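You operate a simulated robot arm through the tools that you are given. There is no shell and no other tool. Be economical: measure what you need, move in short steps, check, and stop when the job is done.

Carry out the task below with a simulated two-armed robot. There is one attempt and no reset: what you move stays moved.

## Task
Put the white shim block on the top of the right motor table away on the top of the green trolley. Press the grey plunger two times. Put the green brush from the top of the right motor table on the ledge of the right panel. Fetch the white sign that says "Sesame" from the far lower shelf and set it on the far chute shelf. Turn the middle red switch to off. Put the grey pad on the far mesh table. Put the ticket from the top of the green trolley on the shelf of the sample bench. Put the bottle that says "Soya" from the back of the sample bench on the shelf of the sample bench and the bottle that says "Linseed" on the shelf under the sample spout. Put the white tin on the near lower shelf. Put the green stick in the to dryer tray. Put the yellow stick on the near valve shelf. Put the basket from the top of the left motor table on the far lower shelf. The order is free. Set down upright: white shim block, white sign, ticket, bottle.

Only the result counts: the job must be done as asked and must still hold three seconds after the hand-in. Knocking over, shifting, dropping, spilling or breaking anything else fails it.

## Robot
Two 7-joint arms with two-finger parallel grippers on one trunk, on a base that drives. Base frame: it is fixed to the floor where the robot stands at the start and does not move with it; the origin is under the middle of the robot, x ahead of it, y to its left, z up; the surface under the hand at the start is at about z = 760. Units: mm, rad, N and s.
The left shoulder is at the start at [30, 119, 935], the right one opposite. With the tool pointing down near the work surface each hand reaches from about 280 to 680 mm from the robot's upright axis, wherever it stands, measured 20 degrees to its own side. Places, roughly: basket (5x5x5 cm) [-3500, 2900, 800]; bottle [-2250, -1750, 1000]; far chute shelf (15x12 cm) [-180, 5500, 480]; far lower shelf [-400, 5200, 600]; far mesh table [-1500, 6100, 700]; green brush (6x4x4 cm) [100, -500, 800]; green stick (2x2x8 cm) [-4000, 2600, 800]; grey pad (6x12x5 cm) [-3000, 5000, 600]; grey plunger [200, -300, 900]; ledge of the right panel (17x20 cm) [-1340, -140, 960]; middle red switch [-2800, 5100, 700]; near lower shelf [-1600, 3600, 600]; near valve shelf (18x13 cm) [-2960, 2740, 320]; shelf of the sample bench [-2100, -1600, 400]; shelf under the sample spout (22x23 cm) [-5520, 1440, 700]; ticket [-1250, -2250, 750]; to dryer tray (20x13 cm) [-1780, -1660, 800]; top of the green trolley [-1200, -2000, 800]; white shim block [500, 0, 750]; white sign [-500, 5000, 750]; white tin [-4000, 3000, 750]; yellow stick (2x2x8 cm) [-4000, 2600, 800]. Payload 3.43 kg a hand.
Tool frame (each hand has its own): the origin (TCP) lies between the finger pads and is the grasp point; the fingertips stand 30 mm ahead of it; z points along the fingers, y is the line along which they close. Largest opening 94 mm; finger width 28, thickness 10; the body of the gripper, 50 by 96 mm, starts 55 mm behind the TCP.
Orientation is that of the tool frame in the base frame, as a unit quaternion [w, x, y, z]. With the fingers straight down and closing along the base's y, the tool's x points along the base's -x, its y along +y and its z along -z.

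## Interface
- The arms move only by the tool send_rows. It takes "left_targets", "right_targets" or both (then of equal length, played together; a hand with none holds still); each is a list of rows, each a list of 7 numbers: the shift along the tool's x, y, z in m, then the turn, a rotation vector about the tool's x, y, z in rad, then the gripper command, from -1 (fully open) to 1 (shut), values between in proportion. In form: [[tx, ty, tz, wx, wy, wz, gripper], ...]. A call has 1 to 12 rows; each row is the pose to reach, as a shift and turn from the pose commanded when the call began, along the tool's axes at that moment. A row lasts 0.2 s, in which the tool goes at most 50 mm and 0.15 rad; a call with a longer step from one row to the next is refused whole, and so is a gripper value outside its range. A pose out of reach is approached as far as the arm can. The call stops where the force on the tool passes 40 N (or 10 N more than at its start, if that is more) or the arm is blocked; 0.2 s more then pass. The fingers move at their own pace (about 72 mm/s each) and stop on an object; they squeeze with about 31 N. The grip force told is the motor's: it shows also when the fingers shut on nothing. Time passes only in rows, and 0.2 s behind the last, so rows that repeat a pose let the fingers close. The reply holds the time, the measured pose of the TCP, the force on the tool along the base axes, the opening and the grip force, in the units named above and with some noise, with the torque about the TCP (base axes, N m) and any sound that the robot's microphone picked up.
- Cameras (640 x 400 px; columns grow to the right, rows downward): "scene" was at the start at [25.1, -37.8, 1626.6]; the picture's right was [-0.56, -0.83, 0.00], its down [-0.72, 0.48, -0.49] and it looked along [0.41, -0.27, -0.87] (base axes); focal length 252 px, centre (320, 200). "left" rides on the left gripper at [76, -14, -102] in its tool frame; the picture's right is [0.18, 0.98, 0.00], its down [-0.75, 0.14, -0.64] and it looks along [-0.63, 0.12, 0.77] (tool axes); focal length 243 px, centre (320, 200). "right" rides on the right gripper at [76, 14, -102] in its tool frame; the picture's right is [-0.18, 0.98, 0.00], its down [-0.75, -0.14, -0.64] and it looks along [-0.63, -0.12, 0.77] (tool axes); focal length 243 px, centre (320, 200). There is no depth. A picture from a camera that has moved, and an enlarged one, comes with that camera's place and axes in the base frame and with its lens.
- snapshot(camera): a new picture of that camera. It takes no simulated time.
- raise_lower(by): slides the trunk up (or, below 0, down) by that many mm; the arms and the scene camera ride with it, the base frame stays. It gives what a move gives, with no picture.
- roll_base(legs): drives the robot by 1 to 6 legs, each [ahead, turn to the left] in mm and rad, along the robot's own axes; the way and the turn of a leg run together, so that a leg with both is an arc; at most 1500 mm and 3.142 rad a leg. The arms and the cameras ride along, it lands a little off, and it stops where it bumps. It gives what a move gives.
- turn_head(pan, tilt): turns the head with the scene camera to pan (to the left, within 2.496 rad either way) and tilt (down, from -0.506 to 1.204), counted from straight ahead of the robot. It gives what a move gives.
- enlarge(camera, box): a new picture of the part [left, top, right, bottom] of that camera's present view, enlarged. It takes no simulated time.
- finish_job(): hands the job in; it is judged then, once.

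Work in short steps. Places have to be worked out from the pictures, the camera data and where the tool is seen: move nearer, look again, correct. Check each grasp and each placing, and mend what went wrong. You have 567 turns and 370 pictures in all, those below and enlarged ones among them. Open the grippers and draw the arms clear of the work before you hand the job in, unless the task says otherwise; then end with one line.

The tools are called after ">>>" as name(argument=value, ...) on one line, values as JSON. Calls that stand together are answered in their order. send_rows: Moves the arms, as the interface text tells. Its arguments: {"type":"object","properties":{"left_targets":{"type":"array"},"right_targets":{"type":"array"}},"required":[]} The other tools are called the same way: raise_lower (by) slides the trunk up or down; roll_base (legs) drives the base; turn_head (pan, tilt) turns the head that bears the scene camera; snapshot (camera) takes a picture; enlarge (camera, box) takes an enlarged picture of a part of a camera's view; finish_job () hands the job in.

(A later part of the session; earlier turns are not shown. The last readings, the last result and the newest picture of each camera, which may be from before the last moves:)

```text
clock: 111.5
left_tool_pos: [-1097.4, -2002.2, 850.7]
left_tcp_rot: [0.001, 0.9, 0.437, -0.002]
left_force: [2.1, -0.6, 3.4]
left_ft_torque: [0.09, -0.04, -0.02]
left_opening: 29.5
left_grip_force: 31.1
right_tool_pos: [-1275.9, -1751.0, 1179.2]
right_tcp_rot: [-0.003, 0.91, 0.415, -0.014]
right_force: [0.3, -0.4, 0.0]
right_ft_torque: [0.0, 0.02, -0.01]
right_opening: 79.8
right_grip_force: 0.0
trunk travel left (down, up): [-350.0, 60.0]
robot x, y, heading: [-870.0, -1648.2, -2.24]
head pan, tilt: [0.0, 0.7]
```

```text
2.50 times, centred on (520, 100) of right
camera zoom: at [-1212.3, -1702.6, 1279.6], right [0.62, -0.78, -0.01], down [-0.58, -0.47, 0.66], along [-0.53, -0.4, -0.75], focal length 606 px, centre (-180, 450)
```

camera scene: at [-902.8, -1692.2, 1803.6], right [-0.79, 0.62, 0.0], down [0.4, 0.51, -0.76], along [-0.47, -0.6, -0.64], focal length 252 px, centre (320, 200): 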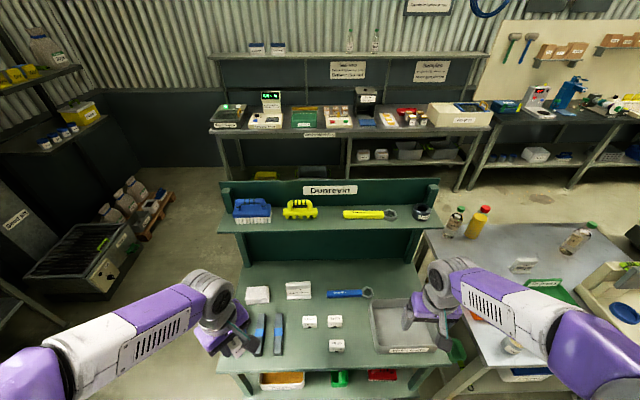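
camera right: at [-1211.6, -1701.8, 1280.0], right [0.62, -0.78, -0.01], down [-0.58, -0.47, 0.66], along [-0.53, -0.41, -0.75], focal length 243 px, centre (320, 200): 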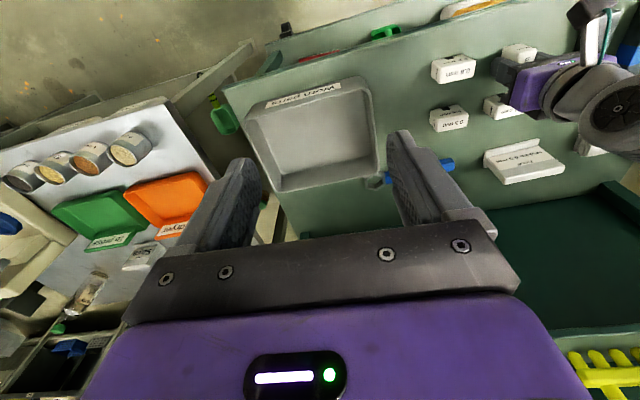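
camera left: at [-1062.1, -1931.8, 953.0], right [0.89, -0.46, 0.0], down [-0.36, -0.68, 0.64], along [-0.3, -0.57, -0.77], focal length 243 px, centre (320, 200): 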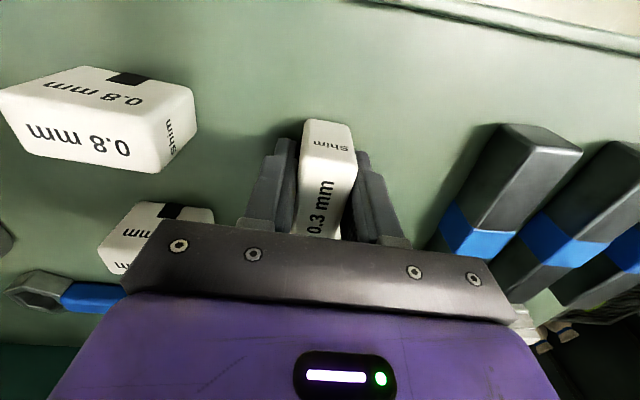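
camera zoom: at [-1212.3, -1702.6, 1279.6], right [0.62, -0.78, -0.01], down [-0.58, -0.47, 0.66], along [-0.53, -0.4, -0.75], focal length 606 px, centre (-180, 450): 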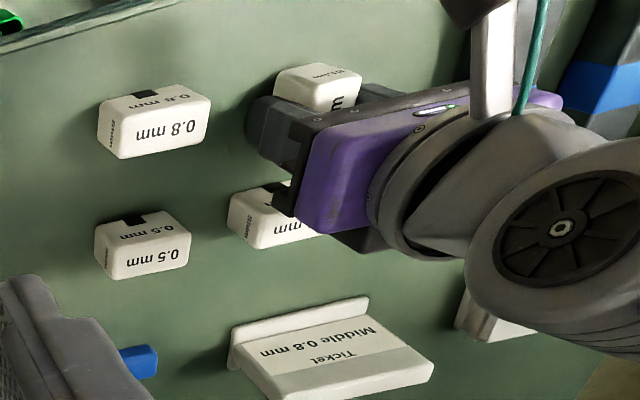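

Same contact height; the block rests on the shelf. Release and lift straight up.

>>> send_rows(left_targets=[[0, 0, 0.0, 0, 0, 0, -0.1], [0, 0, 0.0, 0, 0, 0, -0.1], [0, 0, -0.03, 0, 0, 0, -0.1], [0, 0, -0.07, 0, 0, 0, -0.1], [0, 0, -0.11, 0, 0, 0, -0.1]])

>>> snapshot(camera="left")

```text
clock: 112.8
left_tool_pos: [-1099.7, -1999.6, 958.7]
left_tcp_rot: [0.0, 0.9, 0.436, -0.002]
left_force: [-0.4, -0.1, -0.9]
left_ft_torque: [0.04, -0.01, -0.01]
left_opening: 51.5
left_grip_force: 0.1
right_tool_pos: [-1276.2, -1749.8, 1179.9]
right_tcp_rot: [-0.002, 0.91, 0.415, -0.015]
right_force: [0.2, -0.7, 0.4]
right_ft_torque: [-0.01, 0.03, -0.01]
right_opening: 80.1
right_grip_force: 0.2
trunk travel left (down, up): [-350.0, 60.0]
robot x, y, heading: [-866.2, -1646.6, -2.236]
head pan, tilt: [0.0, 0.7]
```

```text
306 pictures are left
camera left: at [-1064.3, -1930.8, 1062.4], right [0.89, -0.46, 0.0], down [-0.35, -0.68, 0.64], along [-0.3, -0.57, -0.76], focal length 243 px, centre (320, 200)
```

left: 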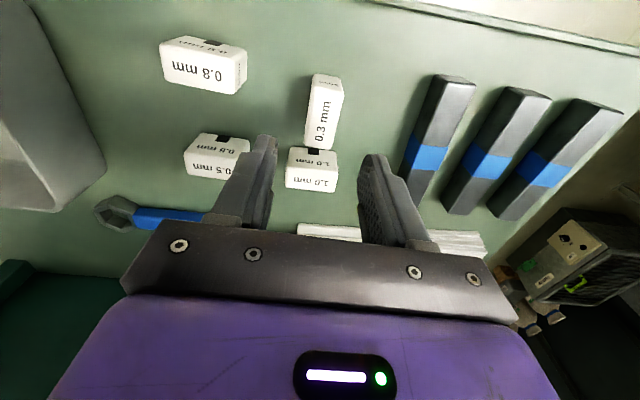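

The 0.3 shim stands upright among the others. Next, a close look at the ticket with the left hand's camera.

>>> send_rows(left_targets=[[0, 0.02, -0.04, 0, 0, 0, -1], [-0.02, 0.06, -0.05, 0, 0, 0, -1], [-0.03, 0.1, -0.05, 0, 0, 0, -1]])

>>> snapshot(camera="left")

```text
clock: 113.5
left_tool_pos: [-1039.7, -2084.7, 1010.3]
left_tcp_rot: [0.0, 0.9, 0.436, -0.002]
left_force: [0.4, -0.4, -0.1]
left_ft_torque: [-0.02, 0.01, -0.03]
left_opening: 94.0
left_grip_force: 0.2
right_tool_pos: [-1276.1, -1750.8, 1180.0]
right_tcp_rot: [-0.004, 0.91, 0.415, -0.015]
right_force: [-1.1, -0.2, 0.3]
right_ft_torque: [0.01, 0.0, 0.02]
right_opening: 79.8
right_grip_force: 0.2
trunk travel left (down, up): [-350.0, 60.0]
robot x, y, heading: [-870.3, -1647.0, -2.235]
head pan, tilt: [0.0, 0.7]
```

```text
305 pictures are left
camera left: at [-1005.3, -2015.5, 1113.0], right [0.89, -0.46, 0.0], down [-0.35, -0.68, 0.64], along [-0.3, -0.57, -0.77], focal length 243 px, centre (320, 200)
```

left: 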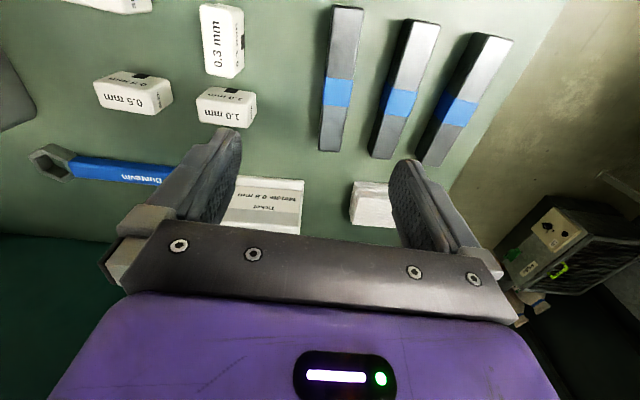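

The ticket's plate stands about 100 mm wide × 80 tall, centre near (-1175, -2179). Since it must go under a bench top later, I'll grip it with the hand tilted 35° in the plate's plane. First orient the hand above-left of it.

>>> send_rows(left_targets=[[-0.0137, 0.001, 0, 0.0403, -0.0452, 0.128, -1], [-0.0274, 0.001, 0, 0.0805, -0.0904, 0.256, -1], [-0.041, 0.002, 0, 0.121, -0.1355, 0.384, -1], [-0.0547, 0.003, 0, 0.161, -0.181, 0.512, -1], [-0.0684, 0.004, 0, 0.201, -0.226, 0.64, -1], [-0.082, 0.004, 0, 0.242, -0.271, 0.767, -1], [-0.0958, 0.005, 0, 0.282, -0.316, 0.895, -1], [-0.1094, 0.006, 0, 0.322, -0.361, 1.023, -0.8], [-0.123, 0.007, 0, 0.362, -0.407, 1.151, -0.5], [-0.1368, 0.007, 0, 0.403, -0.452, 1.279, -0.5], [-0.1505, 0.008, 0, 0.443, -0.497, 1.407, -0.4]])

>>> snapshot(camera="left")

>>> snapshot(camera="scene")

```text
clock: 116.0
left_tool_pos: [-1126.3, -2212.2, 1008.8]
left_tcp_rot: [-0.08, 0.917, -0.262, -0.289]
left_force: [0.0, -0.4, 0.1]
left_ft_torque: [0.01, 0.01, -0.02]
left_opening: 66.0
left_grip_force: 0.1
right_tool_pos: [-1277.1, -1751.0, 1180.1]
right_tcp_rot: [-0.002, 0.91, 0.415, -0.014]
right_force: [0.1, -0.3, 0.0]
right_ft_torque: [0.04, -0.02, -0.01]
right_opening: 79.9
right_grip_force: 0.0
trunk travel left (down, up): [-350.0, 60.0]
robot x, y, heading: [-867.6, -1648.6, -2.234]
head pan, tilt: [0.0, 0.7]
```

```text
304 pictures are left
camera left: at [-1016.0, -2262.7, 1050.4], right [-0.39, -0.92, -0.1], down [-0.28, 0.01, 0.96], along [-0.88, 0.4, -0.27], focal length 243 px, centre (320, 200)
```

left: 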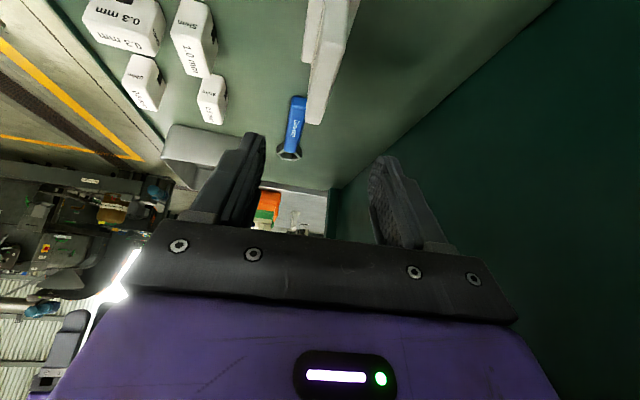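

```text
303 pictures are left
camera scene: at [-903.3, -1692.8, 1803.5], right [-0.79, 0.62, 0.0], down [0.4, 0.51, -0.76], along [-0.47, -0.6, -0.64], focal length 252 px, centre (320, 200)
```

scene: 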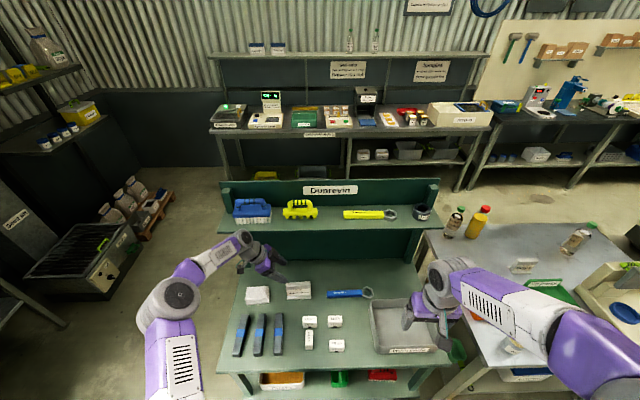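

>>> enlarge(camera="left", box=[260, 0, 420, 130])

>>> enlarge(camera="scene", box=[220, 220, 360, 330])

```text
3.08 times, centred on (340, 65) of left
camera zoom: at [-1016.0, -2262.7, 1050.4], right [-0.39, -0.92, -0.1], down [-0.28, 0.01, 0.96], along [-0.88, 0.4, -0.27], focal length 746 px, centre (258, 615)
```

zoom: 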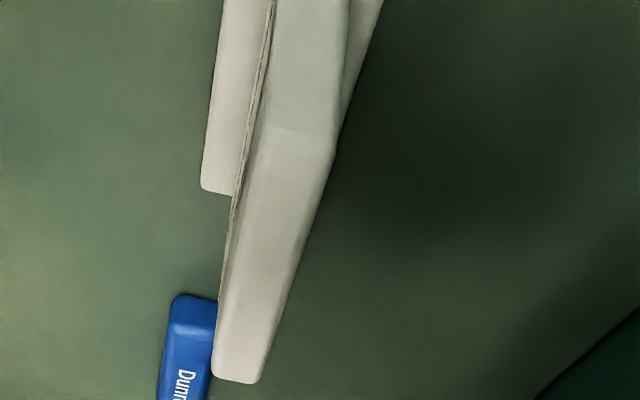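

```text
3.64 times, centred on (290, 275) of scene
camera zoom: at [-903.3, -1692.8, 1803.5], right [-0.79, 0.62, 0.0], down [0.4, 0.51, -0.76], along [-0.47, -0.6, -0.64], focal length 915 px, centre (429, -73)
```

zoom: 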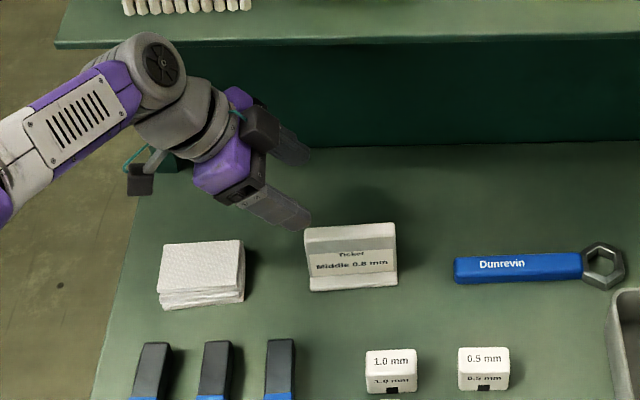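

Refined plate centre (-1182, -2176). I line up and advance most of the way, then check.

>>> send_rows(left_targets=[[0.029, -0.002, 0, 0, 0, 0, -0.4], [0.029, -0.002, 0.04, 0, 0, 0, -0.4], [0.029, -0.002, 0.08, 0, 0, 0, -0.4], [0.029, -0.002, 0.105, 0, 0, 0, -0.4]])

>>> snapshot(camera="left")

>>> enlarge(camera="scene", box=[220, 220, 360, 330])

```text
clock: 117.0
left_tool_pos: [-1156.3, -2189.2, 906.1]
left_tcp_rot: [-0.08, 0.918, -0.26, -0.289]
left_force: [0.5, -0.1, 0.3]
left_ft_torque: [0.0, 0.0, -0.01]
left_opening: 65.8
left_grip_force: 0.1
right_tool_pos: [-1277.5, -1752.1, 1180.0]
right_tcp_rot: [-0.003, 0.91, 0.415, -0.015]
right_force: [0.1, -0.1, 0.5]
right_ft_torque: [0.01, -0.02, 0.0]
right_opening: 80.0
right_grip_force: 0.1
trunk travel left (down, up): [-350.0, 60.0]
robot x, y, heading: [-869.8, -1646.4, -2.237]
head pan, tilt: [0.0, 0.7]
```

```text
300 pictures are left
camera left: at [-1046.3, -2240.6, 947.2], right [-0.39, -0.92, -0.1], down [-0.28, 0.01, 0.96], along [-0.88, 0.4, -0.27], focal length 243 px, centre (320, 200)
```

left: 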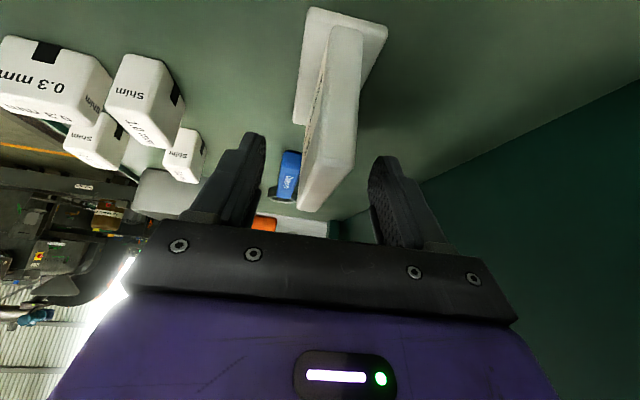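

```text
3.64 times, centred on (290, 275) of scene
camera zoom: at [-903.4, -1692.2, 1803.6], right [-0.79, 0.62, 0.0], down [0.4, 0.51, -0.76], along [-0.47, -0.6, -0.64], focal length 915 px, centre (429, -73)
```

zoom: 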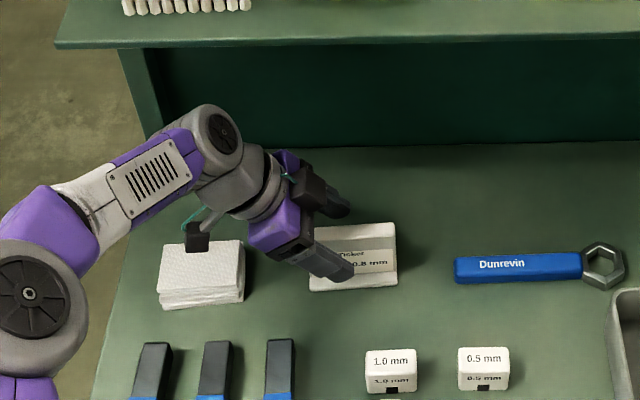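

The plate lies between the fingers. Advance the last 33 mm and close.

>>> send_rows(left_targets=[[0, 0, 0.02, 0, 0, 0, -0.4], [0, 0, 0.033, 0, 0, 0, -0.4], [0, 0, 0.033, 0, 0, 0, 0.3], [0, 0, 0.033, 0, 0, 0, 1], [0, 0, 0.033, 0, 0, 0, 1], [0, 0, 0.033, 0, 0, 0, 1]])

>>> snapshot(camera="left")

```text
clock: 118.3
left_tool_pos: [-1171.4, -2179.9, 880.0]
left_tcp_rot: [-0.081, 0.917, -0.261, -0.29]
left_force: [0.5, 0.2, 0.2]
left_ft_torque: [0.03, 0.0, 0.0]
left_opening: 21.4
left_grip_force: 30.8
right_tool_pos: [-1277.3, -1751.5, 1179.1]
right_tcp_rot: [-0.003, 0.909, 0.415, -0.015]
right_force: [-0.1, -0.1, -0.5]
right_ft_torque: [0.01, -0.03, -0.03]
right_opening: 80.1
right_grip_force: 0.0
trunk travel left (down, up): [-350.0, 60.0]
robot x, y, heading: [-869.7, -1646.6, -2.238]
head pan, tilt: [0.0, 0.7]
```

```text
298 pictures are left
camera left: at [-1061.8, -2230.7, 921.5], right [-0.39, -0.92, -0.1], down [-0.28, 0.01, 0.96], along [-0.88, 0.4, -0.27], focal length 243 px, centre (320, 200)
```

left: 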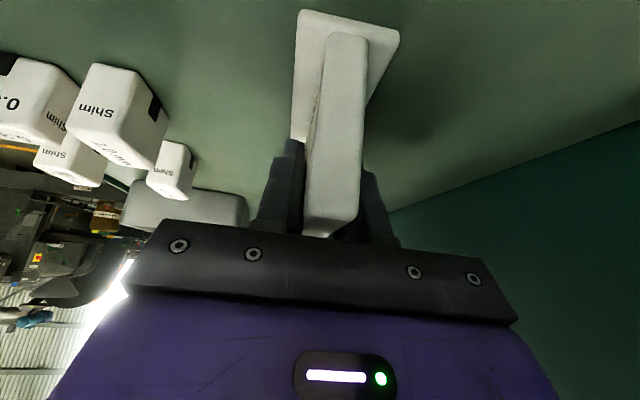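

Gripped. Lift straight up.

>>> send_rows(left_targets=[[-0.0172, 0, -0.0246, 0, 0, 0, 1], [-0.043, 0, -0.0614, 0, 0, 0, 1], [-0.0688, 0, -0.0983, 0, 0, 0, 1], [-0.0947, 0, -0.135, 0, 0, 0, 1]])

>>> enlarge(camera="scene", box=[180, 180, 400, 360])

```text
clock: 119.3
left_tool_pos: [-1171.3, -2179.7, 1046.2]
left_tcp_rot: [-0.08, 0.918, -0.26, -0.29]
left_force: [-0.1, 0.1, 0.2]
left_ft_torque: [-0.01, 0.05, -0.04]
left_opening: 21.5
left_grip_force: 30.7
right_tool_pos: [-1276.9, -1750.6, 1178.5]
right_tcp_rot: [-0.003, 0.909, 0.416, -0.014]
right_force: [1.3, 0.4, 0.2]
right_ft_torque: [0.03, 0.01, 0.01]
right_opening: 79.8
right_grip_force: 0.1
trunk travel left (down, up): [-350.0, 60.0]
robot x, y, heading: [-867.9, -1648.5, -2.238]
head pan, tilt: [0.0, 0.7]
```

```text
2.22 times, centred on (290, 270) of scene
camera zoom: at [-902.9, -1691.2, 1803.6], right [-0.79, 0.62, 0.0], down [0.4, 0.51, -0.77], along [-0.47, -0.6, -0.64], focal length 559 px, centre (387, 44)
```

zoom: 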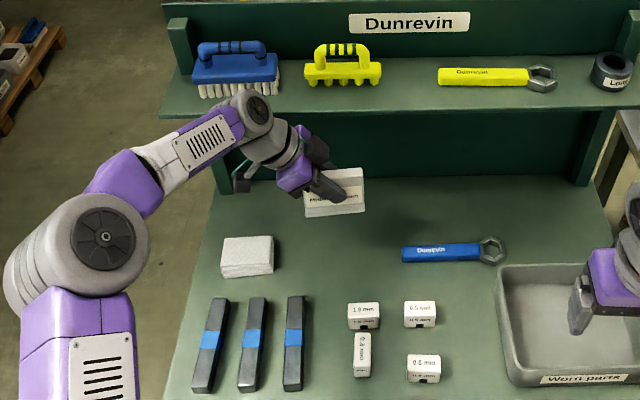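

Ticket is off, neighbours untouched. I draw the hand back and turn it to point forward (plate edge-on), keeping it upright.

>>> send_rows(left_targets=[[0.005, -0.048, -0.003, 0, 0, 0, 1], [0.01, -0.096, -0.006, -0.083, 0, -0.119, 1], [0.015, -0.144, -0.01, -0.166, 0, -0.237, 1], [0.02, -0.19, -0.014, -0.25, 0, -0.357, 1], [0.02, -0.21, -0.014, -0.333, 0, -0.475, 1], [0.02, -0.21, -0.014, -0.416, 0, -0.594, 1], [0.02, -0.21, -0.014, -0.5, 0, -0.713, 1], [0.02, -0.21, -0.014, -0.583, 0, -0.832, 1], [0.02, -0.21, -0.014, -0.666, 0, -0.95, 1], [0.02, -0.21, -0.014, -0.75, 0, -1.07, 1], [0.02, -0.21, -0.014, -0.832, 0, -1.188, 1]])

>>> turn_head(pan=-0.7, tilt=0.7)

>>> snapshot(camera="scene")

```text
clock: 121.8
left_tool_pos: [-1041.5, -2013.8, 1044.7]
left_tcp_rot: [0.132, 0.858, 0.415, -0.272]
left_force: [-0.5, -0.6, -0.7]
left_ft_torque: [0.02, 0.01, -0.02]
left_opening: 21.3
left_grip_force: 31.4
right_tool_pos: [-1277.3, -1749.7, 1180.0]
right_tcp_rot: [-0.003, 0.91, 0.415, -0.015]
right_force: [0.0, -0.3, 0.3]
right_ft_torque: [0.02, 0.0, 0.01]
right_opening: 80.2
right_grip_force: 0.0
trunk travel left (down, up): [-350.0, 60.0]
robot x, y, heading: [-869.7, -1648.6, -2.234]
head pan, tilt: [0.0, 0.7]
```

```text
clock: 122.8
left_tool_pos: [-1040.3, -2013.5, 1044.0]
left_tcp_rot: [0.131, 0.859, 0.413, -0.273]
left_force: [0.6, 0.7, -0.8]
left_ft_torque: [0.02, 0.02, 0.02]
left_opening: 21.4
left_grip_force: 31.4
right_tool_pos: [-1276.7, -1751.1, 1179.4]
right_tcp_rot: [-0.002, 0.909, 0.416, -0.015]
right_force: [-0.1, -1.3, 0.6]
right_ft_torque: [-0.02, 0.0, 0.03]
right_opening: 79.8
right_grip_force: 0.2
trunk travel left (down, up): [-350.0, 60.0]
robot x, y, heading: [-865.4, -1650.6, -2.241]
head pan, tilt: [-0.7, 0.7]
```

```text
296 pictures are left
camera scene: at [-933.6, -1642.8, 1803.6], right [-0.2, 0.98, 0.0], down [0.63, 0.13, -0.76], along [-0.75, -0.16, -0.64], focal length 252 px, centre (320, 200)
```

scene: 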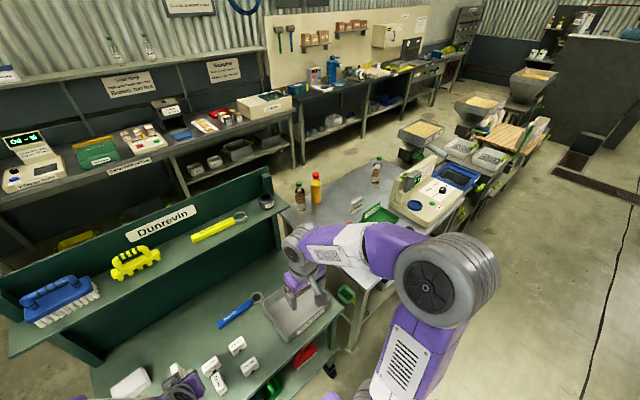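

Ticket is held upright. I drive to stand in front of the sample bench, facing it.

>>> roll_base(legs=[[0, -1.868], [1145, 0], [0, 1.928]])

>>> turn_head(pan=0, tilt=0.75)

>>> snapshot(camera="scene")

```text
clock: 137.9
left_tool_pos: [-1683.5, -1068.5, 1045.9]
left_tcp_rot: [0.144, 0.84, 0.451, -0.266]
left_force: [-0.3, 0.6, -0.3]
left_ft_torque: [0.0, -0.01, 0.0]
left_opening: 21.0
left_grip_force: 30.7
right_tool_pos: [-1942.4, -826.5, 1180.6]
right_tcp_rot: [-0.002, 0.89, 0.455, -0.015]
right_force: [-0.6, 0.2, -0.3]
right_ft_torque: [0.01, -0.01, -0.02]
right_opening: 79.8
right_grip_force: 0.1
trunk travel left (down, up): [-350.0, 60.0]
robot x, y, heading: [-1543.4, -686.4, -2.154]
head pan, tilt: [-0.7, 0.7]
```

```text
clock: 139.0
left_tool_pos: [-1683.8, -1068.5, 1044.1]
left_tcp_rot: [0.145, 0.839, 0.451, -0.266]
left_force: [0.0, 0.6, -0.5]
left_ft_torque: [0.01, 0.01, 0.03]
left_opening: 21.4
left_grip_force: 31.0
right_tool_pos: [-1942.5, -826.5, 1179.3]
right_tcp_rot: [-0.002, 0.891, 0.453, -0.015]
right_force: [-0.3, -0.2, 0.0]
right_ft_torque: [-0.02, 0.03, 0.0]
right_opening: 80.1
right_grip_force: 0.0
trunk travel left (down, up): [-350.0, 60.0]
robot x, y, heading: [-1545.5, -688.0, -2.148]
head pan, tilt: [0.0, 0.75]
```

```text
295 pictures are left
camera scene: at [-1574.2, -733.6, 1799.3], right [-0.84, 0.55, 0.0], down [0.37, 0.57, -0.73], along [-0.4, -0.61, -0.68], focal length 252 px, centre (320, 200)
```

scene: 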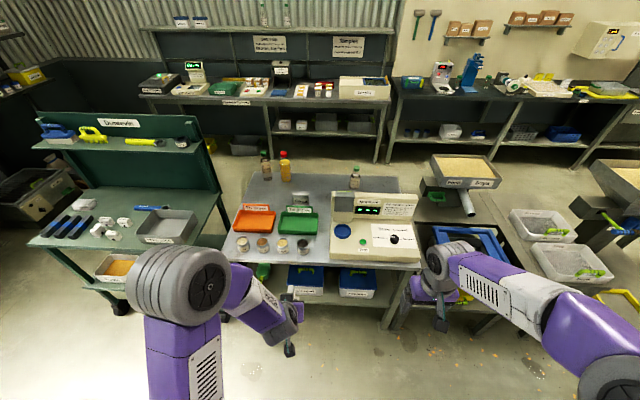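

>>> enlarge(camera="scene", box=[220, 140, 440, 310])

>>> enlarge(camera="scene", box=[240, 140, 370, 200])

```text
2.35 times, centred on (330, 225) of scene
camera zoom: at [-1574.2, -733.6, 1799.3], right [-0.84, 0.55, 0.0], down [0.37, 0.57, -0.73], along [-0.4, -0.61, -0.68], focal length 592 px, centre (296, 141)
```

zoom: 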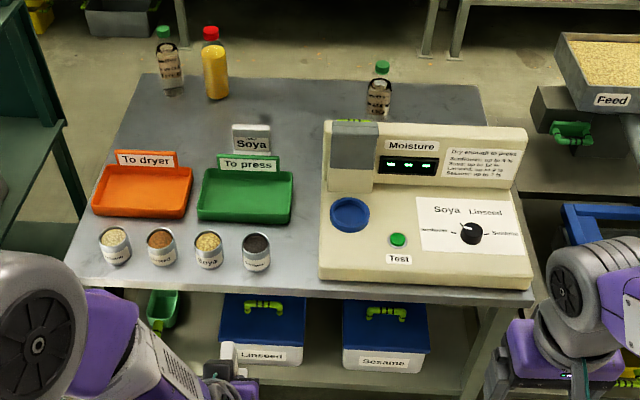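

```text
4.92 times, centred on (305, 170) of scene
camera zoom: at [-1574.2, -733.6, 1799.3], right [-0.84, 0.55, 0.0], down [0.37, 0.57, -0.73], along [-0.4, -0.61, -0.68], focal length 1239 px, centre (394, 348)
```

zoom: 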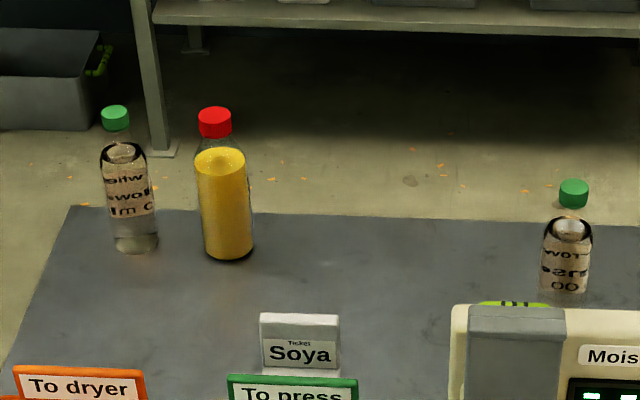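

The bottles' labels face the far side, and I need to see the lower shelf. I lower the trunk to look under the bench top.

>>> raise_lower(by=-330)

>>> turn_head(pan=0.0, tilt=0.75)

>>> snapshot(camera="scene")

>>> snapshot(camera="right")

```text
clock: 142.3
left_tool_pos: [-1683.6, -1066.5, 715.3]
left_tcp_rot: [0.144, 0.84, 0.451, -0.266]
left_force: [0.4, 0.7, 0.0]
left_ft_torque: [-0.02, 0.01, 0.0]
left_opening: 21.3
left_grip_force: 31.2
right_tool_pos: [-1942.4, -824.4, 850.2]
right_tcp_rot: [-0.002, 0.89, 0.455, -0.015]
right_force: [-0.1, 0.2, 0.5]
right_ft_torque: [0.03, 0.02, 0.02]
right_opening: 79.8
right_grip_force: 0.1
trunk travel left (down, up): [-20.0, 390.0]
robot x, y, heading: [-1543.4, -688.1, -2.151]
head pan, tilt: [0.0, 0.75]
```

```text
clock: 142.9
left_tool_pos: [-1684.0, -1068.0, 714.4]
left_tcp_rot: [0.144, 0.839, 0.452, -0.266]
left_force: [0.5, -0.1, -0.2]
left_ft_torque: [0.02, 0.0, -0.03]
left_opening: 21.3
left_grip_force: 30.5
right_tool_pos: [-1941.6, -826.3, 850.1]
right_tcp_rot: [-0.002, 0.891, 0.454, -0.015]
right_force: [0.0, 0.5, 0.0]
right_ft_torque: [0.0, 0.01, -0.01]
right_opening: 79.9
right_grip_force: 0.0
trunk travel left (down, up): [-20.0, 390.0]
robot x, y, heading: [-1545.7, -686.6, -2.151]
head pan, tilt: [0.0, 0.75]
```

```text
292 pictures are left
camera scene: at [-1574.1, -733.6, 1469.3], right [-0.84, 0.55, 0.0], down [0.37, 0.57, -0.73], along [-0.4, -0.61, -0.68], focal length 252 px, centre (320, 200)
```

scene: 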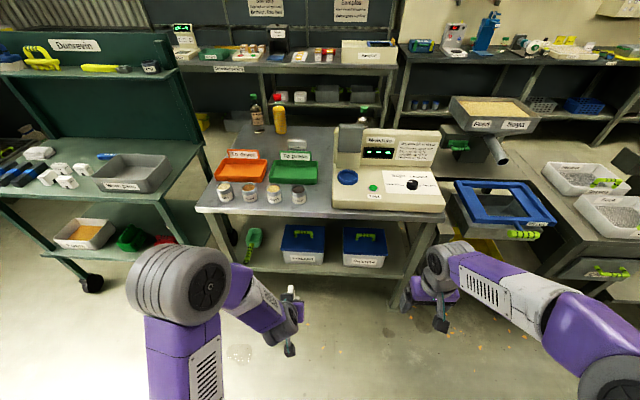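

```text
291 pictures are left
camera right: at [-1882.8, -773.0, 949.5], right [0.69, -0.73, -0.01], down [-0.54, -0.52, 0.66], along [-0.49, -0.45, -0.75], focal length 243 px, centre (320, 200)
```

right: 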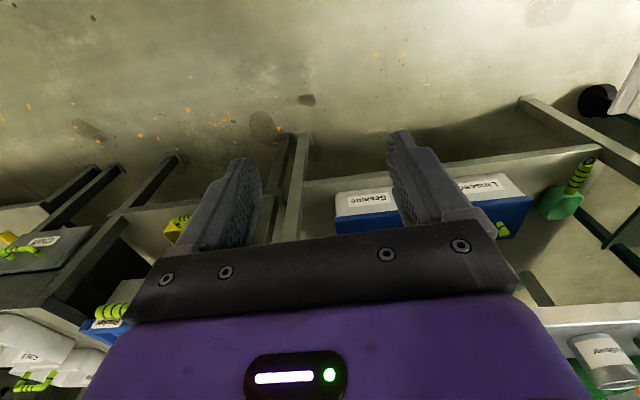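

>>> enlarge(camera="scene", box=[200, 195, 440, 315])

```text
2.67 times, centred on (320, 255) of scene
camera zoom: at [-1574.1, -733.6, 1469.3], right [-0.84, 0.55, 0.0], down [0.37, 0.57, -0.73], along [-0.4, -0.61, -0.68], focal length 671 px, centre (320, 53)
```

zoom: 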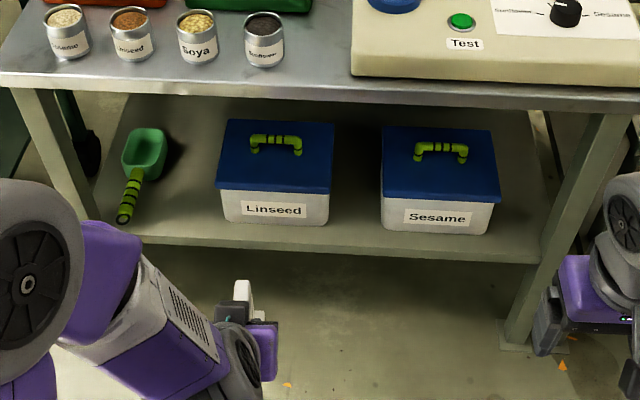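

There's free room on the shelf between the green scoop and the Linseed box. I move so the left hand can set the ticket there at about (-1743, -1481).

>>> roll_base(legs=[[0, 0.754], [288, 0], [0, -0.787]])

>>> snapshot(camera="scene")

```text
clock: 148.9
left_tool_pos: [-1658.6, -1337.4, 715.2]
left_tcp_rot: [0.136, 0.852, 0.428, -0.27]
left_force: [0.9, -0.4, -0.8]
left_ft_torque: [0.01, -0.01, -0.02]
left_opening: 21.4
left_grip_force: 30.8
right_tool_pos: [-1903.7, -1082.9, 850.0]
right_tcp_rot: [-0.003, 0.902, 0.431, -0.015]
right_force: [0.4, -0.4, -0.4]
right_ft_torque: [0.0, -0.02, 0.01]
right_opening: 80.1
right_grip_force: 0.1
trunk travel left (down, up): [-20.0, 390.0]
robot x, y, heading: [-1502.4, -968.2, -2.205]
head pan, tilt: [0.0, 0.75]
```

```text
289 pictures are left
camera scene: at [-1530.5, -1009.9, 1469.3], right [-0.81, 0.59, 0.0], down [0.4, 0.55, -0.73], along [-0.43, -0.59, -0.68], focal length 252 px, centre (320, 200)
```

scene: 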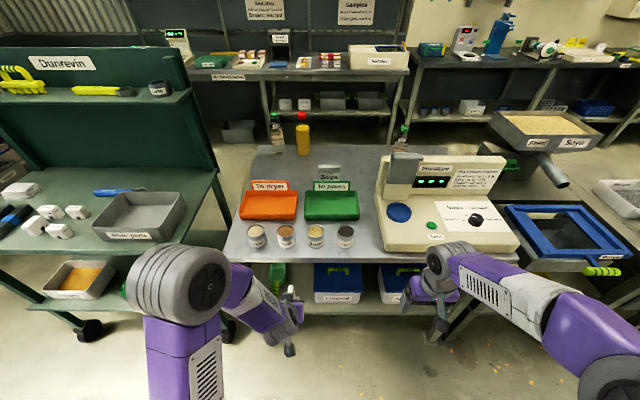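

I lower the ticket in front of the bench to just above shelf height and check.

>>> send_rows(left_targets=[[0.0225, 0, 0.032, 0, 0, 0, 1], [0.045, 0, 0.064, 0, 0, 0, 1], [0.0675, 0, 0.096, 0, 0, 0, 1], [0.09, 0, 0.128, 0, 0, 0, 1], [0.1125, 0, 0.16, 0, 0, 0, 1], [0.133, 0, 0.189, 0, 0, 0, 1]])

>>> snapshot(camera="left")

>>> enlarge(camera="scene", box=[200, 220, 440, 400])

```text
clock: 150.3
left_tool_pos: [-1658.2, -1335.6, 482.0]
left_tcp_rot: [0.136, 0.851, 0.428, -0.271]
left_force: [-0.1, 0.2, -0.8]
left_ft_torque: [0.02, -0.02, 0.02]
left_opening: 21.2
left_grip_force: 31.1
right_tool_pos: [-1902.7, -1083.7, 849.7]
right_tcp_rot: [-0.002, 0.902, 0.431, -0.015]
right_force: [-0.6, -0.5, 0.4]
right_ft_torque: [0.01, 0.03, 0.01]
right_opening: 79.7
right_grip_force: 0.2
trunk travel left (down, up): [-20.0, 390.0]
robot x, y, heading: [-1498.7, -965.8, -2.205]
head pan, tilt: [0.0, 0.75]
```

```text
288 pictures are left
camera left: at [-1597.7, -1230.3, 523.1], right [0.88, -0.47, -0.11], down [-0.03, -0.28, 0.96], along [-0.48, -0.84, -0.26], focal length 243 px, centre (320, 200)
```

left: 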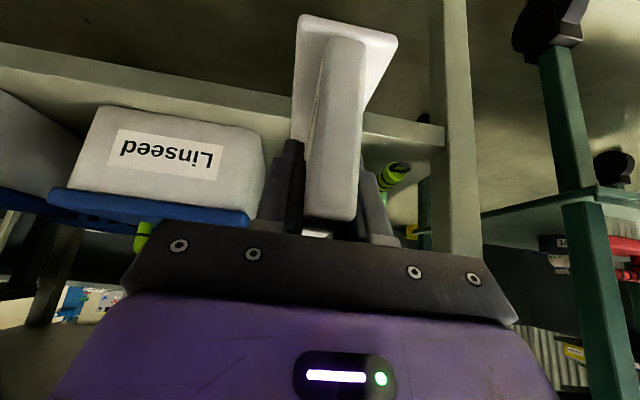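

```text
2.22 times, centred on (320, 310) of scene
camera zoom: at [-1530.5, -1010.2, 1469.3], right [-0.81, 0.59, 0.0], down [0.4, 0.55, -0.73], along [-0.43, -0.59, -0.68], focal length 559 px, centre (320, -44)
```

zoom: 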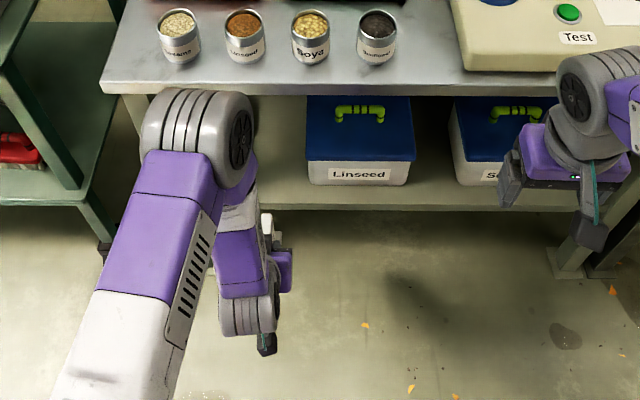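

Shelf top is at about z=395 here. I move the ticket sideways a little and forward above the shelf.

>>> send_rows(left_targets=[[-0.02, 0.022, 0.014, 0, 0, 0, 1], [-0.055, 0.022, 0.039, 0, 0, 0, 1], [-0.09, 0.022, 0.063, 0, 0, 0, 1], [-0.1287, 0.022, 0.0907, 0, 0, 0, 1]])

>>> snapshot(camera="left")

>>> enlarge(camera="scene", box=[200, 220, 440, 400])

```text
clock: 151.3
left_tool_pos: [-1736.9, -1475.6, 485.3]
left_tcp_rot: [0.136, 0.852, 0.429, -0.27]
left_force: [0.5, -0.4, -1.1]
left_ft_torque: [0.04, -0.01, 0.02]
left_opening: 21.3
left_grip_force: 31.1
right_tool_pos: [-1903.6, -1083.1, 848.9]
right_tcp_rot: [-0.003, 0.902, 0.432, -0.015]
right_force: [-0.2, 0.0, 0.0]
right_ft_torque: [0.0, 0.02, 0.0]
right_opening: 79.8
right_grip_force: 0.0
trunk travel left (down, up): [-20.0, 390.0]
robot x, y, heading: [-1497.5, -966.6, -2.201]
head pan, tilt: [0.0, 0.75]
```

```text
286 pictures are left
camera left: at [-1675.8, -1370.1, 525.5], right [0.88, -0.47, -0.11], down [-0.03, -0.28, 0.96], along [-0.48, -0.84, -0.26], focal length 243 px, centre (320, 200)
```

left: 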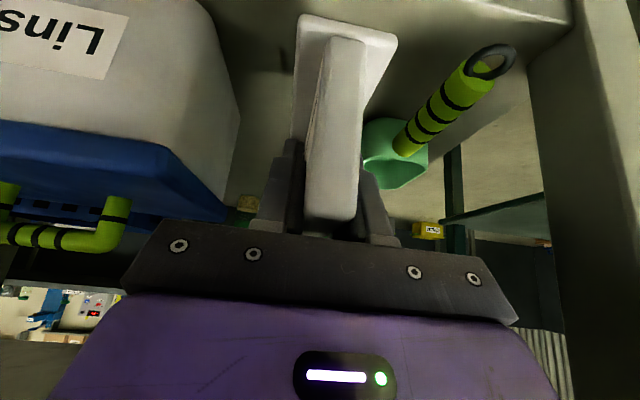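

```text
2.22 times, centred on (320, 310) of scene
camera zoom: at [-1530.6, -1010.2, 1469.3], right [-0.81, 0.59, 0.0], down [0.4, 0.55, -0.73], along [-0.43, -0.59, -0.68], focal length 559 px, centre (320, -44)
```

zoom: 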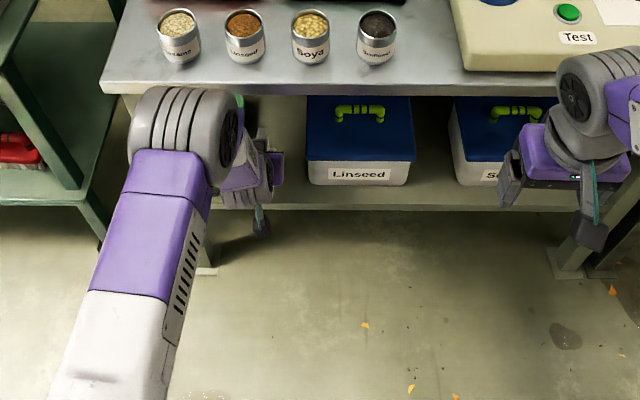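

The ticket hangs over free shelf. Lower gently till contact.

>>> send_rows(left_targets=[[0.0086, 0, 0.0123, 0, 0, 0, 1], [0.0115, 0, 0.0164, 0, 0, 0, 1], [0.0138, 0, 0.0196, 0, 0, 0, 1], [0.0156, 0, 0.0221, 0, 0, 0, 1], [0.0173, 0, 0.0245, 0, 0, 0, 1]])

```text
clock: 152.5
left_tool_pos: [-1733.5, -1478.0, 453.4]
left_tcp_rot: [0.137, 0.851, 0.429, -0.27]
left_force: [-0.3, -0.1, -0.7]
left_ft_torque: [-0.03, -0.01, -0.01]
left_opening: 21.1
left_grip_force: 31.3
right_tool_pos: [-1903.3, -1083.5, 849.6]
right_tcp_rot: [-0.002, 0.903, 0.43, -0.014]
right_force: [0.7, -0.2, -0.7]
right_ft_torque: [0.0, 0.0, -0.01]
right_opening: 79.6
right_grip_force: 0.0
trunk travel left (down, up): [-20.0, 390.0]
robot x, y, heading: [-1500.1, -965.1, -2.203]
head pan, tilt: [0.0, 0.75]
```

No contact yet at 453; continue in 3 mm steps.

>>> send_rows(left_targets=[[0.0017, 0, 0.0025, 0, 0, 0, 1], [0.0035, 0, 0.0049, 0, 0, 0, 1], [0.0052, 0, 0.0074, 0, 0, 0, 1], [0.0069, 0, 0.0098, 0, 0, 0, 1], [0.0086, 0, 0.0123, 0, 0, 0, 1]])

>>> snapshot(camera="left")

```text
clock: 153.7
left_tool_pos: [-1733.9, -1477.8, 438.7]
left_tcp_rot: [0.136, 0.852, 0.428, -0.27]
left_force: [0.9, 0.1, -0.8]
left_ft_torque: [0.0, 0.04, 0.0]
left_opening: 21.3
left_grip_force: 31.2
right_tool_pos: [-1904.4, -1083.6, 849.2]
right_tcp_rot: [-0.003, 0.902, 0.431, -0.015]
right_force: [0.6, 0.1, 0.7]
right_ft_torque: [0.02, 0.01, 0.0]
right_opening: 79.9
right_grip_force: 0.2
trunk travel left (down, up): [-20.0, 390.0]
robot x, y, heading: [-1500.7, -967.1, -2.205]
head pan, tilt: [0.0, 0.75]
```

```text
284 pictures are left
camera left: at [-1673.0, -1372.1, 479.7], right [0.88, -0.46, -0.11], down [-0.03, -0.28, 0.96], along [-0.48, -0.84, -0.26], focal length 243 px, centre (320, 200)
```

left: 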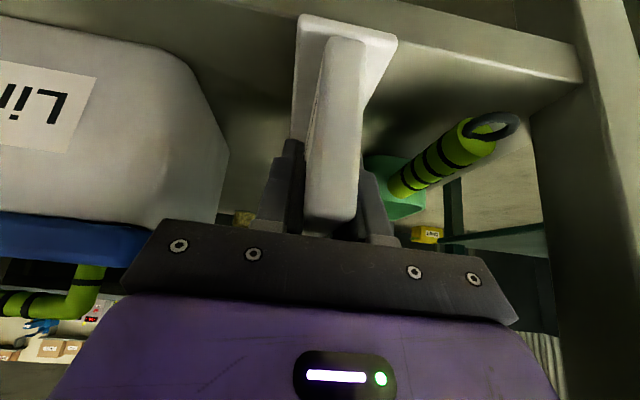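

The shelf lies lower than thought and its edge is further in; I move 45 mm further inward before lowering.

>>> send_rows(left_targets=[[-0.018, 0.0005, 0.013, 0, 0, 0, 1], [-0.037, 0.001, 0.026, 0, 0, 0, 1]])

>>> snapshot(camera="left")

```text
clock: 154.3
left_tool_pos: [-1760.6, -1515.2, 437.2]
left_tcp_rot: [0.136, 0.852, 0.428, -0.27]
left_force: [0.3, 0.1, -0.8]
left_ft_torque: [-0.03, 0.0, 0.0]
left_opening: 21.4
left_grip_force: 31.4
right_tool_pos: [-1903.3, -1082.4, 849.5]
right_tcp_rot: [-0.003, 0.902, 0.431, -0.015]
right_force: [-0.3, -0.3, 0.1]
right_ft_torque: [-0.02, 0.0, -0.02]
right_opening: 80.0
right_grip_force: 0.1
trunk travel left (down, up): [-20.0, 390.0]
robot x, y, heading: [-1500.2, -964.4, -2.205]
head pan, tilt: [0.0, 0.75]
```

```text
283 pictures are left
camera left: at [-1699.9, -1409.3, 478.2], right [0.88, -0.46, -0.11], down [-0.03, -0.28, 0.96], along [-0.48, -0.84, -0.26], focal length 243 px, centre (320, 200)
```

left: 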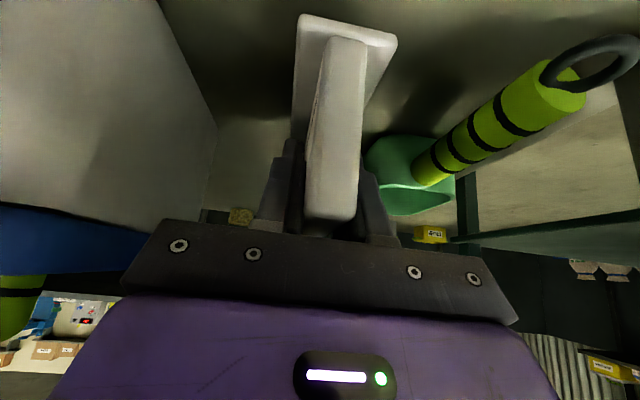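

>>> send_rows(left_targets=[[0.0023, 0, 0.0033, 0, 0, 0, 1], [0.0046, 0, 0.0065, 0, 0, 0, 1], [0.0069, 0, 0.0098, 0, 0, 0, 1], [0.0092, 0, 0.0131, 0, 0, 0, 1], [0.0115, 0, 0.0164, 0, 0, 0, 1], [0.0138, 0, 0.0196, 0, 0, 0, 1], [0.0161, 0, 0.0229, 0, 0, 0, 1]])

```text
clock: 155.9
left_tool_pos: [-1762.2, -1517.6, 416.2]
left_tcp_rot: [0.139, 0.85, 0.428, -0.275]
left_force: [0.1, 0.4, 29.2]
left_ft_torque: [0.1, -0.06, 0.0]
left_opening: 21.4
left_grip_force: 30.8
right_tool_pos: [-1902.5, -1082.5, 850.0]
right_tcp_rot: [-0.002, 0.902, 0.431, -0.016]
right_force: [0.0, 0.7, 0.2]
right_ft_torque: [-0.02, 0.0, 0.01]
right_opening: 79.8
right_grip_force: 0.0
trunk travel left (down, up): [-20.0, 390.0]
robot x, y, heading: [-1497.6, -969.3, -2.203]
head pan, tilt: [0.0, 0.75]
```

Contact at ~417 (shelf z≈356). Check, then release.

>>> snapshot(camera="left")

```text
282 pictures are left
camera left: at [-1701.6, -1410.3, 454.6], right [0.88, -0.47, -0.11], down [-0.03, -0.27, 0.96], along [-0.48, -0.84, -0.25], focal length 243 px, centre (320, 200)
```

left: 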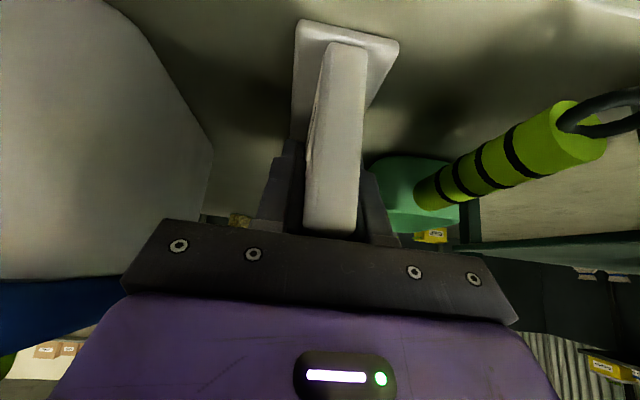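

>>> send_rows(left_targets=[[-0.001, 0, -0.0015, 0, 0, 0, 1], [-0.001, 0, -0.0015, 0, 0, 0, 0.0], [-0.001, 0, -0.0015, 0, 0, 0, 0.0], [-0.001, 0, -0.03, 0, 0, 0, 0.0], [-0.001, 0, -0.07, 0, 0, 0, 0.0], [-0.001, 0, -0.11, 0, 0, 0, 0.0]])

>>> snapshot(camera="left")

```text
clock: 157.3
left_tool_pos: [-1721.9, -1463.5, 502.1]
left_tcp_rot: [0.136, 0.852, 0.428, -0.27]
left_force: [-1.0, 0.6, 0.1]
left_ft_torque: [-0.04, -0.02, 0.02]
left_opening: 47.0
left_grip_force: 0.0
right_tool_pos: [-1902.7, -1083.9, 849.7]
right_tcp_rot: [-0.002, 0.902, 0.431, -0.015]
right_force: [0.6, 0.0, -0.3]
right_ft_torque: [0.02, -0.01, -0.01]
right_opening: 79.9
right_grip_force: 0.0
trunk travel left (down, up): [-20.0, 390.0]
robot x, y, heading: [-1501.6, -965.8, -2.202]
head pan, tilt: [0.0, 0.75]
```

```text
281 pictures are left
camera left: at [-1662.5, -1357.2, 542.4], right [0.88, -0.47, -0.11], down [-0.03, -0.28, 0.96], along [-0.48, -0.84, -0.26], focal length 243 px, centre (320, 200)
```

left: 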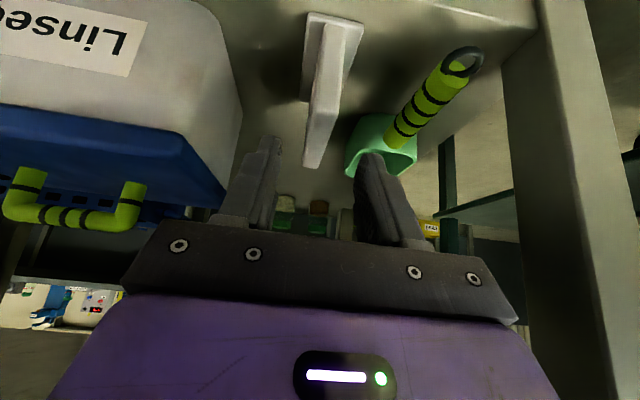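

The ticket stands on the shelf. I withdraw the left hand and then drive around the trolley to reach the bottles from behind the bench.

>>> send_rows(left_targets=[[0.035, 0, -0.025, 0, 0, 0, 0], [0.07, 0, -0.05, 0, 0, 0, 0], [0.105, 0, -0.075, 0, 0, 0, 0], [0.14, 0, -0.1, 0, 0, 0, 0], [0.163, 0, -0.115, 0, 0, 0, 0], [0.14, 0, -0.15, 0, 0, 0, 0], [0.115, 0, -0.185, 0, 0, 0, 0], [0.09, 0, -0.22, 0, 0, 0, 0]])

>>> raise_lower(by=280)

>>> turn_head(pan=0, tilt=0.5)

>>> snapshot(camera="scene")

```text
clock: 159.1
left_tool_pos: [-1622.7, -1315.4, 618.6]
left_tcp_rot: [0.136, 0.852, 0.428, -0.269]
left_force: [-0.2, 0.0, 0.5]
left_ft_torque: [0.03, -0.01, 0.0]
left_opening: 47.0
left_grip_force: 0.0
left hand out of reach, approached as far as the arm can: row 7, 8
right_tool_pos: [-1903.5, -1083.0, 849.1]
right_tcp_rot: [-0.002, 0.902, 0.431, -0.015]
right_force: [-0.3, 0.8, -1.3]
right_ft_torque: [-0.03, 0.01, 0.0]
right_opening: 80.0
right_grip_force: 0.1
trunk travel left (down, up): [-20.0, 390.0]
robot x, y, heading: [-1502.2, -965.6, -2.201]
head pan, tilt: [0.0, 0.75]
```

```text
clock: 161.9
left_tool_pos: [-1622.0, -1316.8, 898.9]
left_tcp_rot: [0.136, 0.852, 0.428, -0.269]
left_force: [-0.2, -0.2, -0.5]
left_ft_torque: [0.01, -0.03, -0.02]
left_opening: 47.0
left_grip_force: 0.1
right_tool_pos: [-1903.2, -1083.0, 1128.8]
right_tcp_rot: [-0.002, 0.902, 0.431, -0.014]
right_force: [-0.1, 1.0, 0.5]
right_ft_torque: [0.02, 0.01, 0.02]
right_opening: 79.7
right_grip_force: 0.1
trunk travel left (down, up): [-300.0, 110.0]
robot x, y, heading: [-1497.4, -962.5, -2.205]
head pan, tilt: [0.0, 0.75]
```

```text
clock: 162.7
left_tool_pos: [-1620.4, -1316.5, 898.6]
left_tcp_rot: [0.137, 0.851, 0.429, -0.27]
left_force: [0.2, -0.4, -0.3]
left_ft_torque: [0.01, 0.01, -0.02]
left_opening: 47.1
left_grip_force: 0.1
right_tool_pos: [-1902.6, -1081.7, 1130.9]
right_tcp_rot: [-0.002, 0.902, 0.431, -0.015]
right_force: [0.0, -0.3, -0.1]
right_ft_torque: [0.0, 0.0, 0.01]
right_opening: 80.1
right_grip_force: 0.0
trunk travel left (down, up): [-300.0, 110.0]
robot x, y, heading: [-1501.0, -965.8, -2.205]
head pan, tilt: [0.0, 0.499]
```

```text
280 pictures are left
camera scene: at [-1535.2, -1016.6, 1771.2], right [-0.81, 0.59, 0.0], down [0.28, 0.39, -0.88], along [-0.52, -0.71, -0.48], focal length 252 px, centre (320, 200)
```

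scene: 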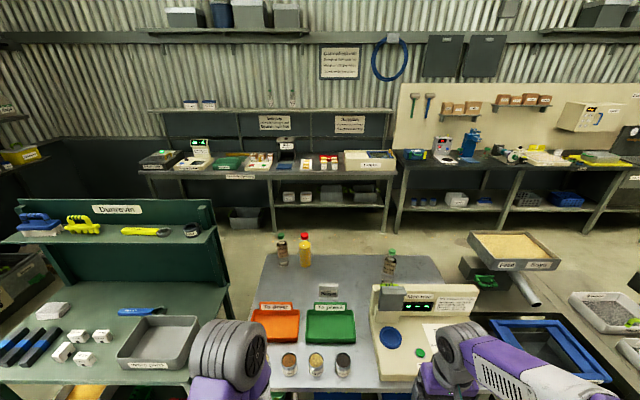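

>>> roll_base(legs=[[0, 1.771], [1268, 0], [0, -1.137], [1100, 0], [0, -0.942], [953, 0]])

>>> turn_head(pan=-0.9, tilt=0.5)

>>> snapshot(camera="scene")

```text
clock: 188.6
left_tool_pos: [-1201.9, -3459.7, 899.2]
left_tcp_rot: [0.097, 0.903, 0.305, -0.286]
left_force: [0.0, 0.2, 0.2]
left_ft_torque: [0.01, 0.01, 0.01]
left_opening: 47.1
left_grip_force: 0.1
right_tool_pos: [-1409.6, -3156.9, 1129.1]
right_tcp_rot: [-0.005, 0.954, 0.3, -0.015]
right_force: [0.5, -0.4, -0.7]
right_ft_torque: [0.01, 0.01, -0.01]
right_opening: 80.0
right_grip_force: 0.0
trunk travel left (down, up): [-300.0, 110.0]
robot x, y, heading: [-984.8, -3156.1, -2.484]
head pan, tilt: [0.0, 0.499]
```

```text
clock: 189.8
left_tool_pos: [-1202.4, -3458.4, 897.5]
left_tcp_rot: [0.097, 0.903, 0.305, -0.287]
left_force: [0.1, -0.6, 0.2]
left_ft_torque: [0.03, 0.0, 0.04]
left_opening: 47.0
left_grip_force: 0.2
right_tool_pos: [-1408.3, -3157.6, 1128.9]
right_tcp_rot: [-0.004, 0.953, 0.301, -0.014]
right_force: [0.1, 1.1, 0.5]
right_ft_torque: [-0.01, 0.01, 0.03]
right_opening: 79.8
right_grip_force: 0.0
trunk travel left (down, up): [-300.0, 110.0]
robot x, y, heading: [-982.9, -3159.2, -2.483]
head pan, tilt: [-0.901, 0.499]
```

```text
279 pictures are left
camera scene: at [-1052.4, -3118.0, 1771.3], right [0.24, 0.97, 0.0], down [0.46, -0.11, -0.88], along [-0.85, 0.21, -0.48], focal length 252 px, centre (320, 200)
```

scene: 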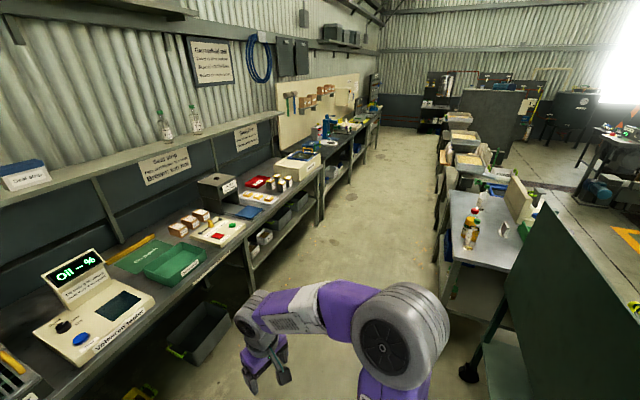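

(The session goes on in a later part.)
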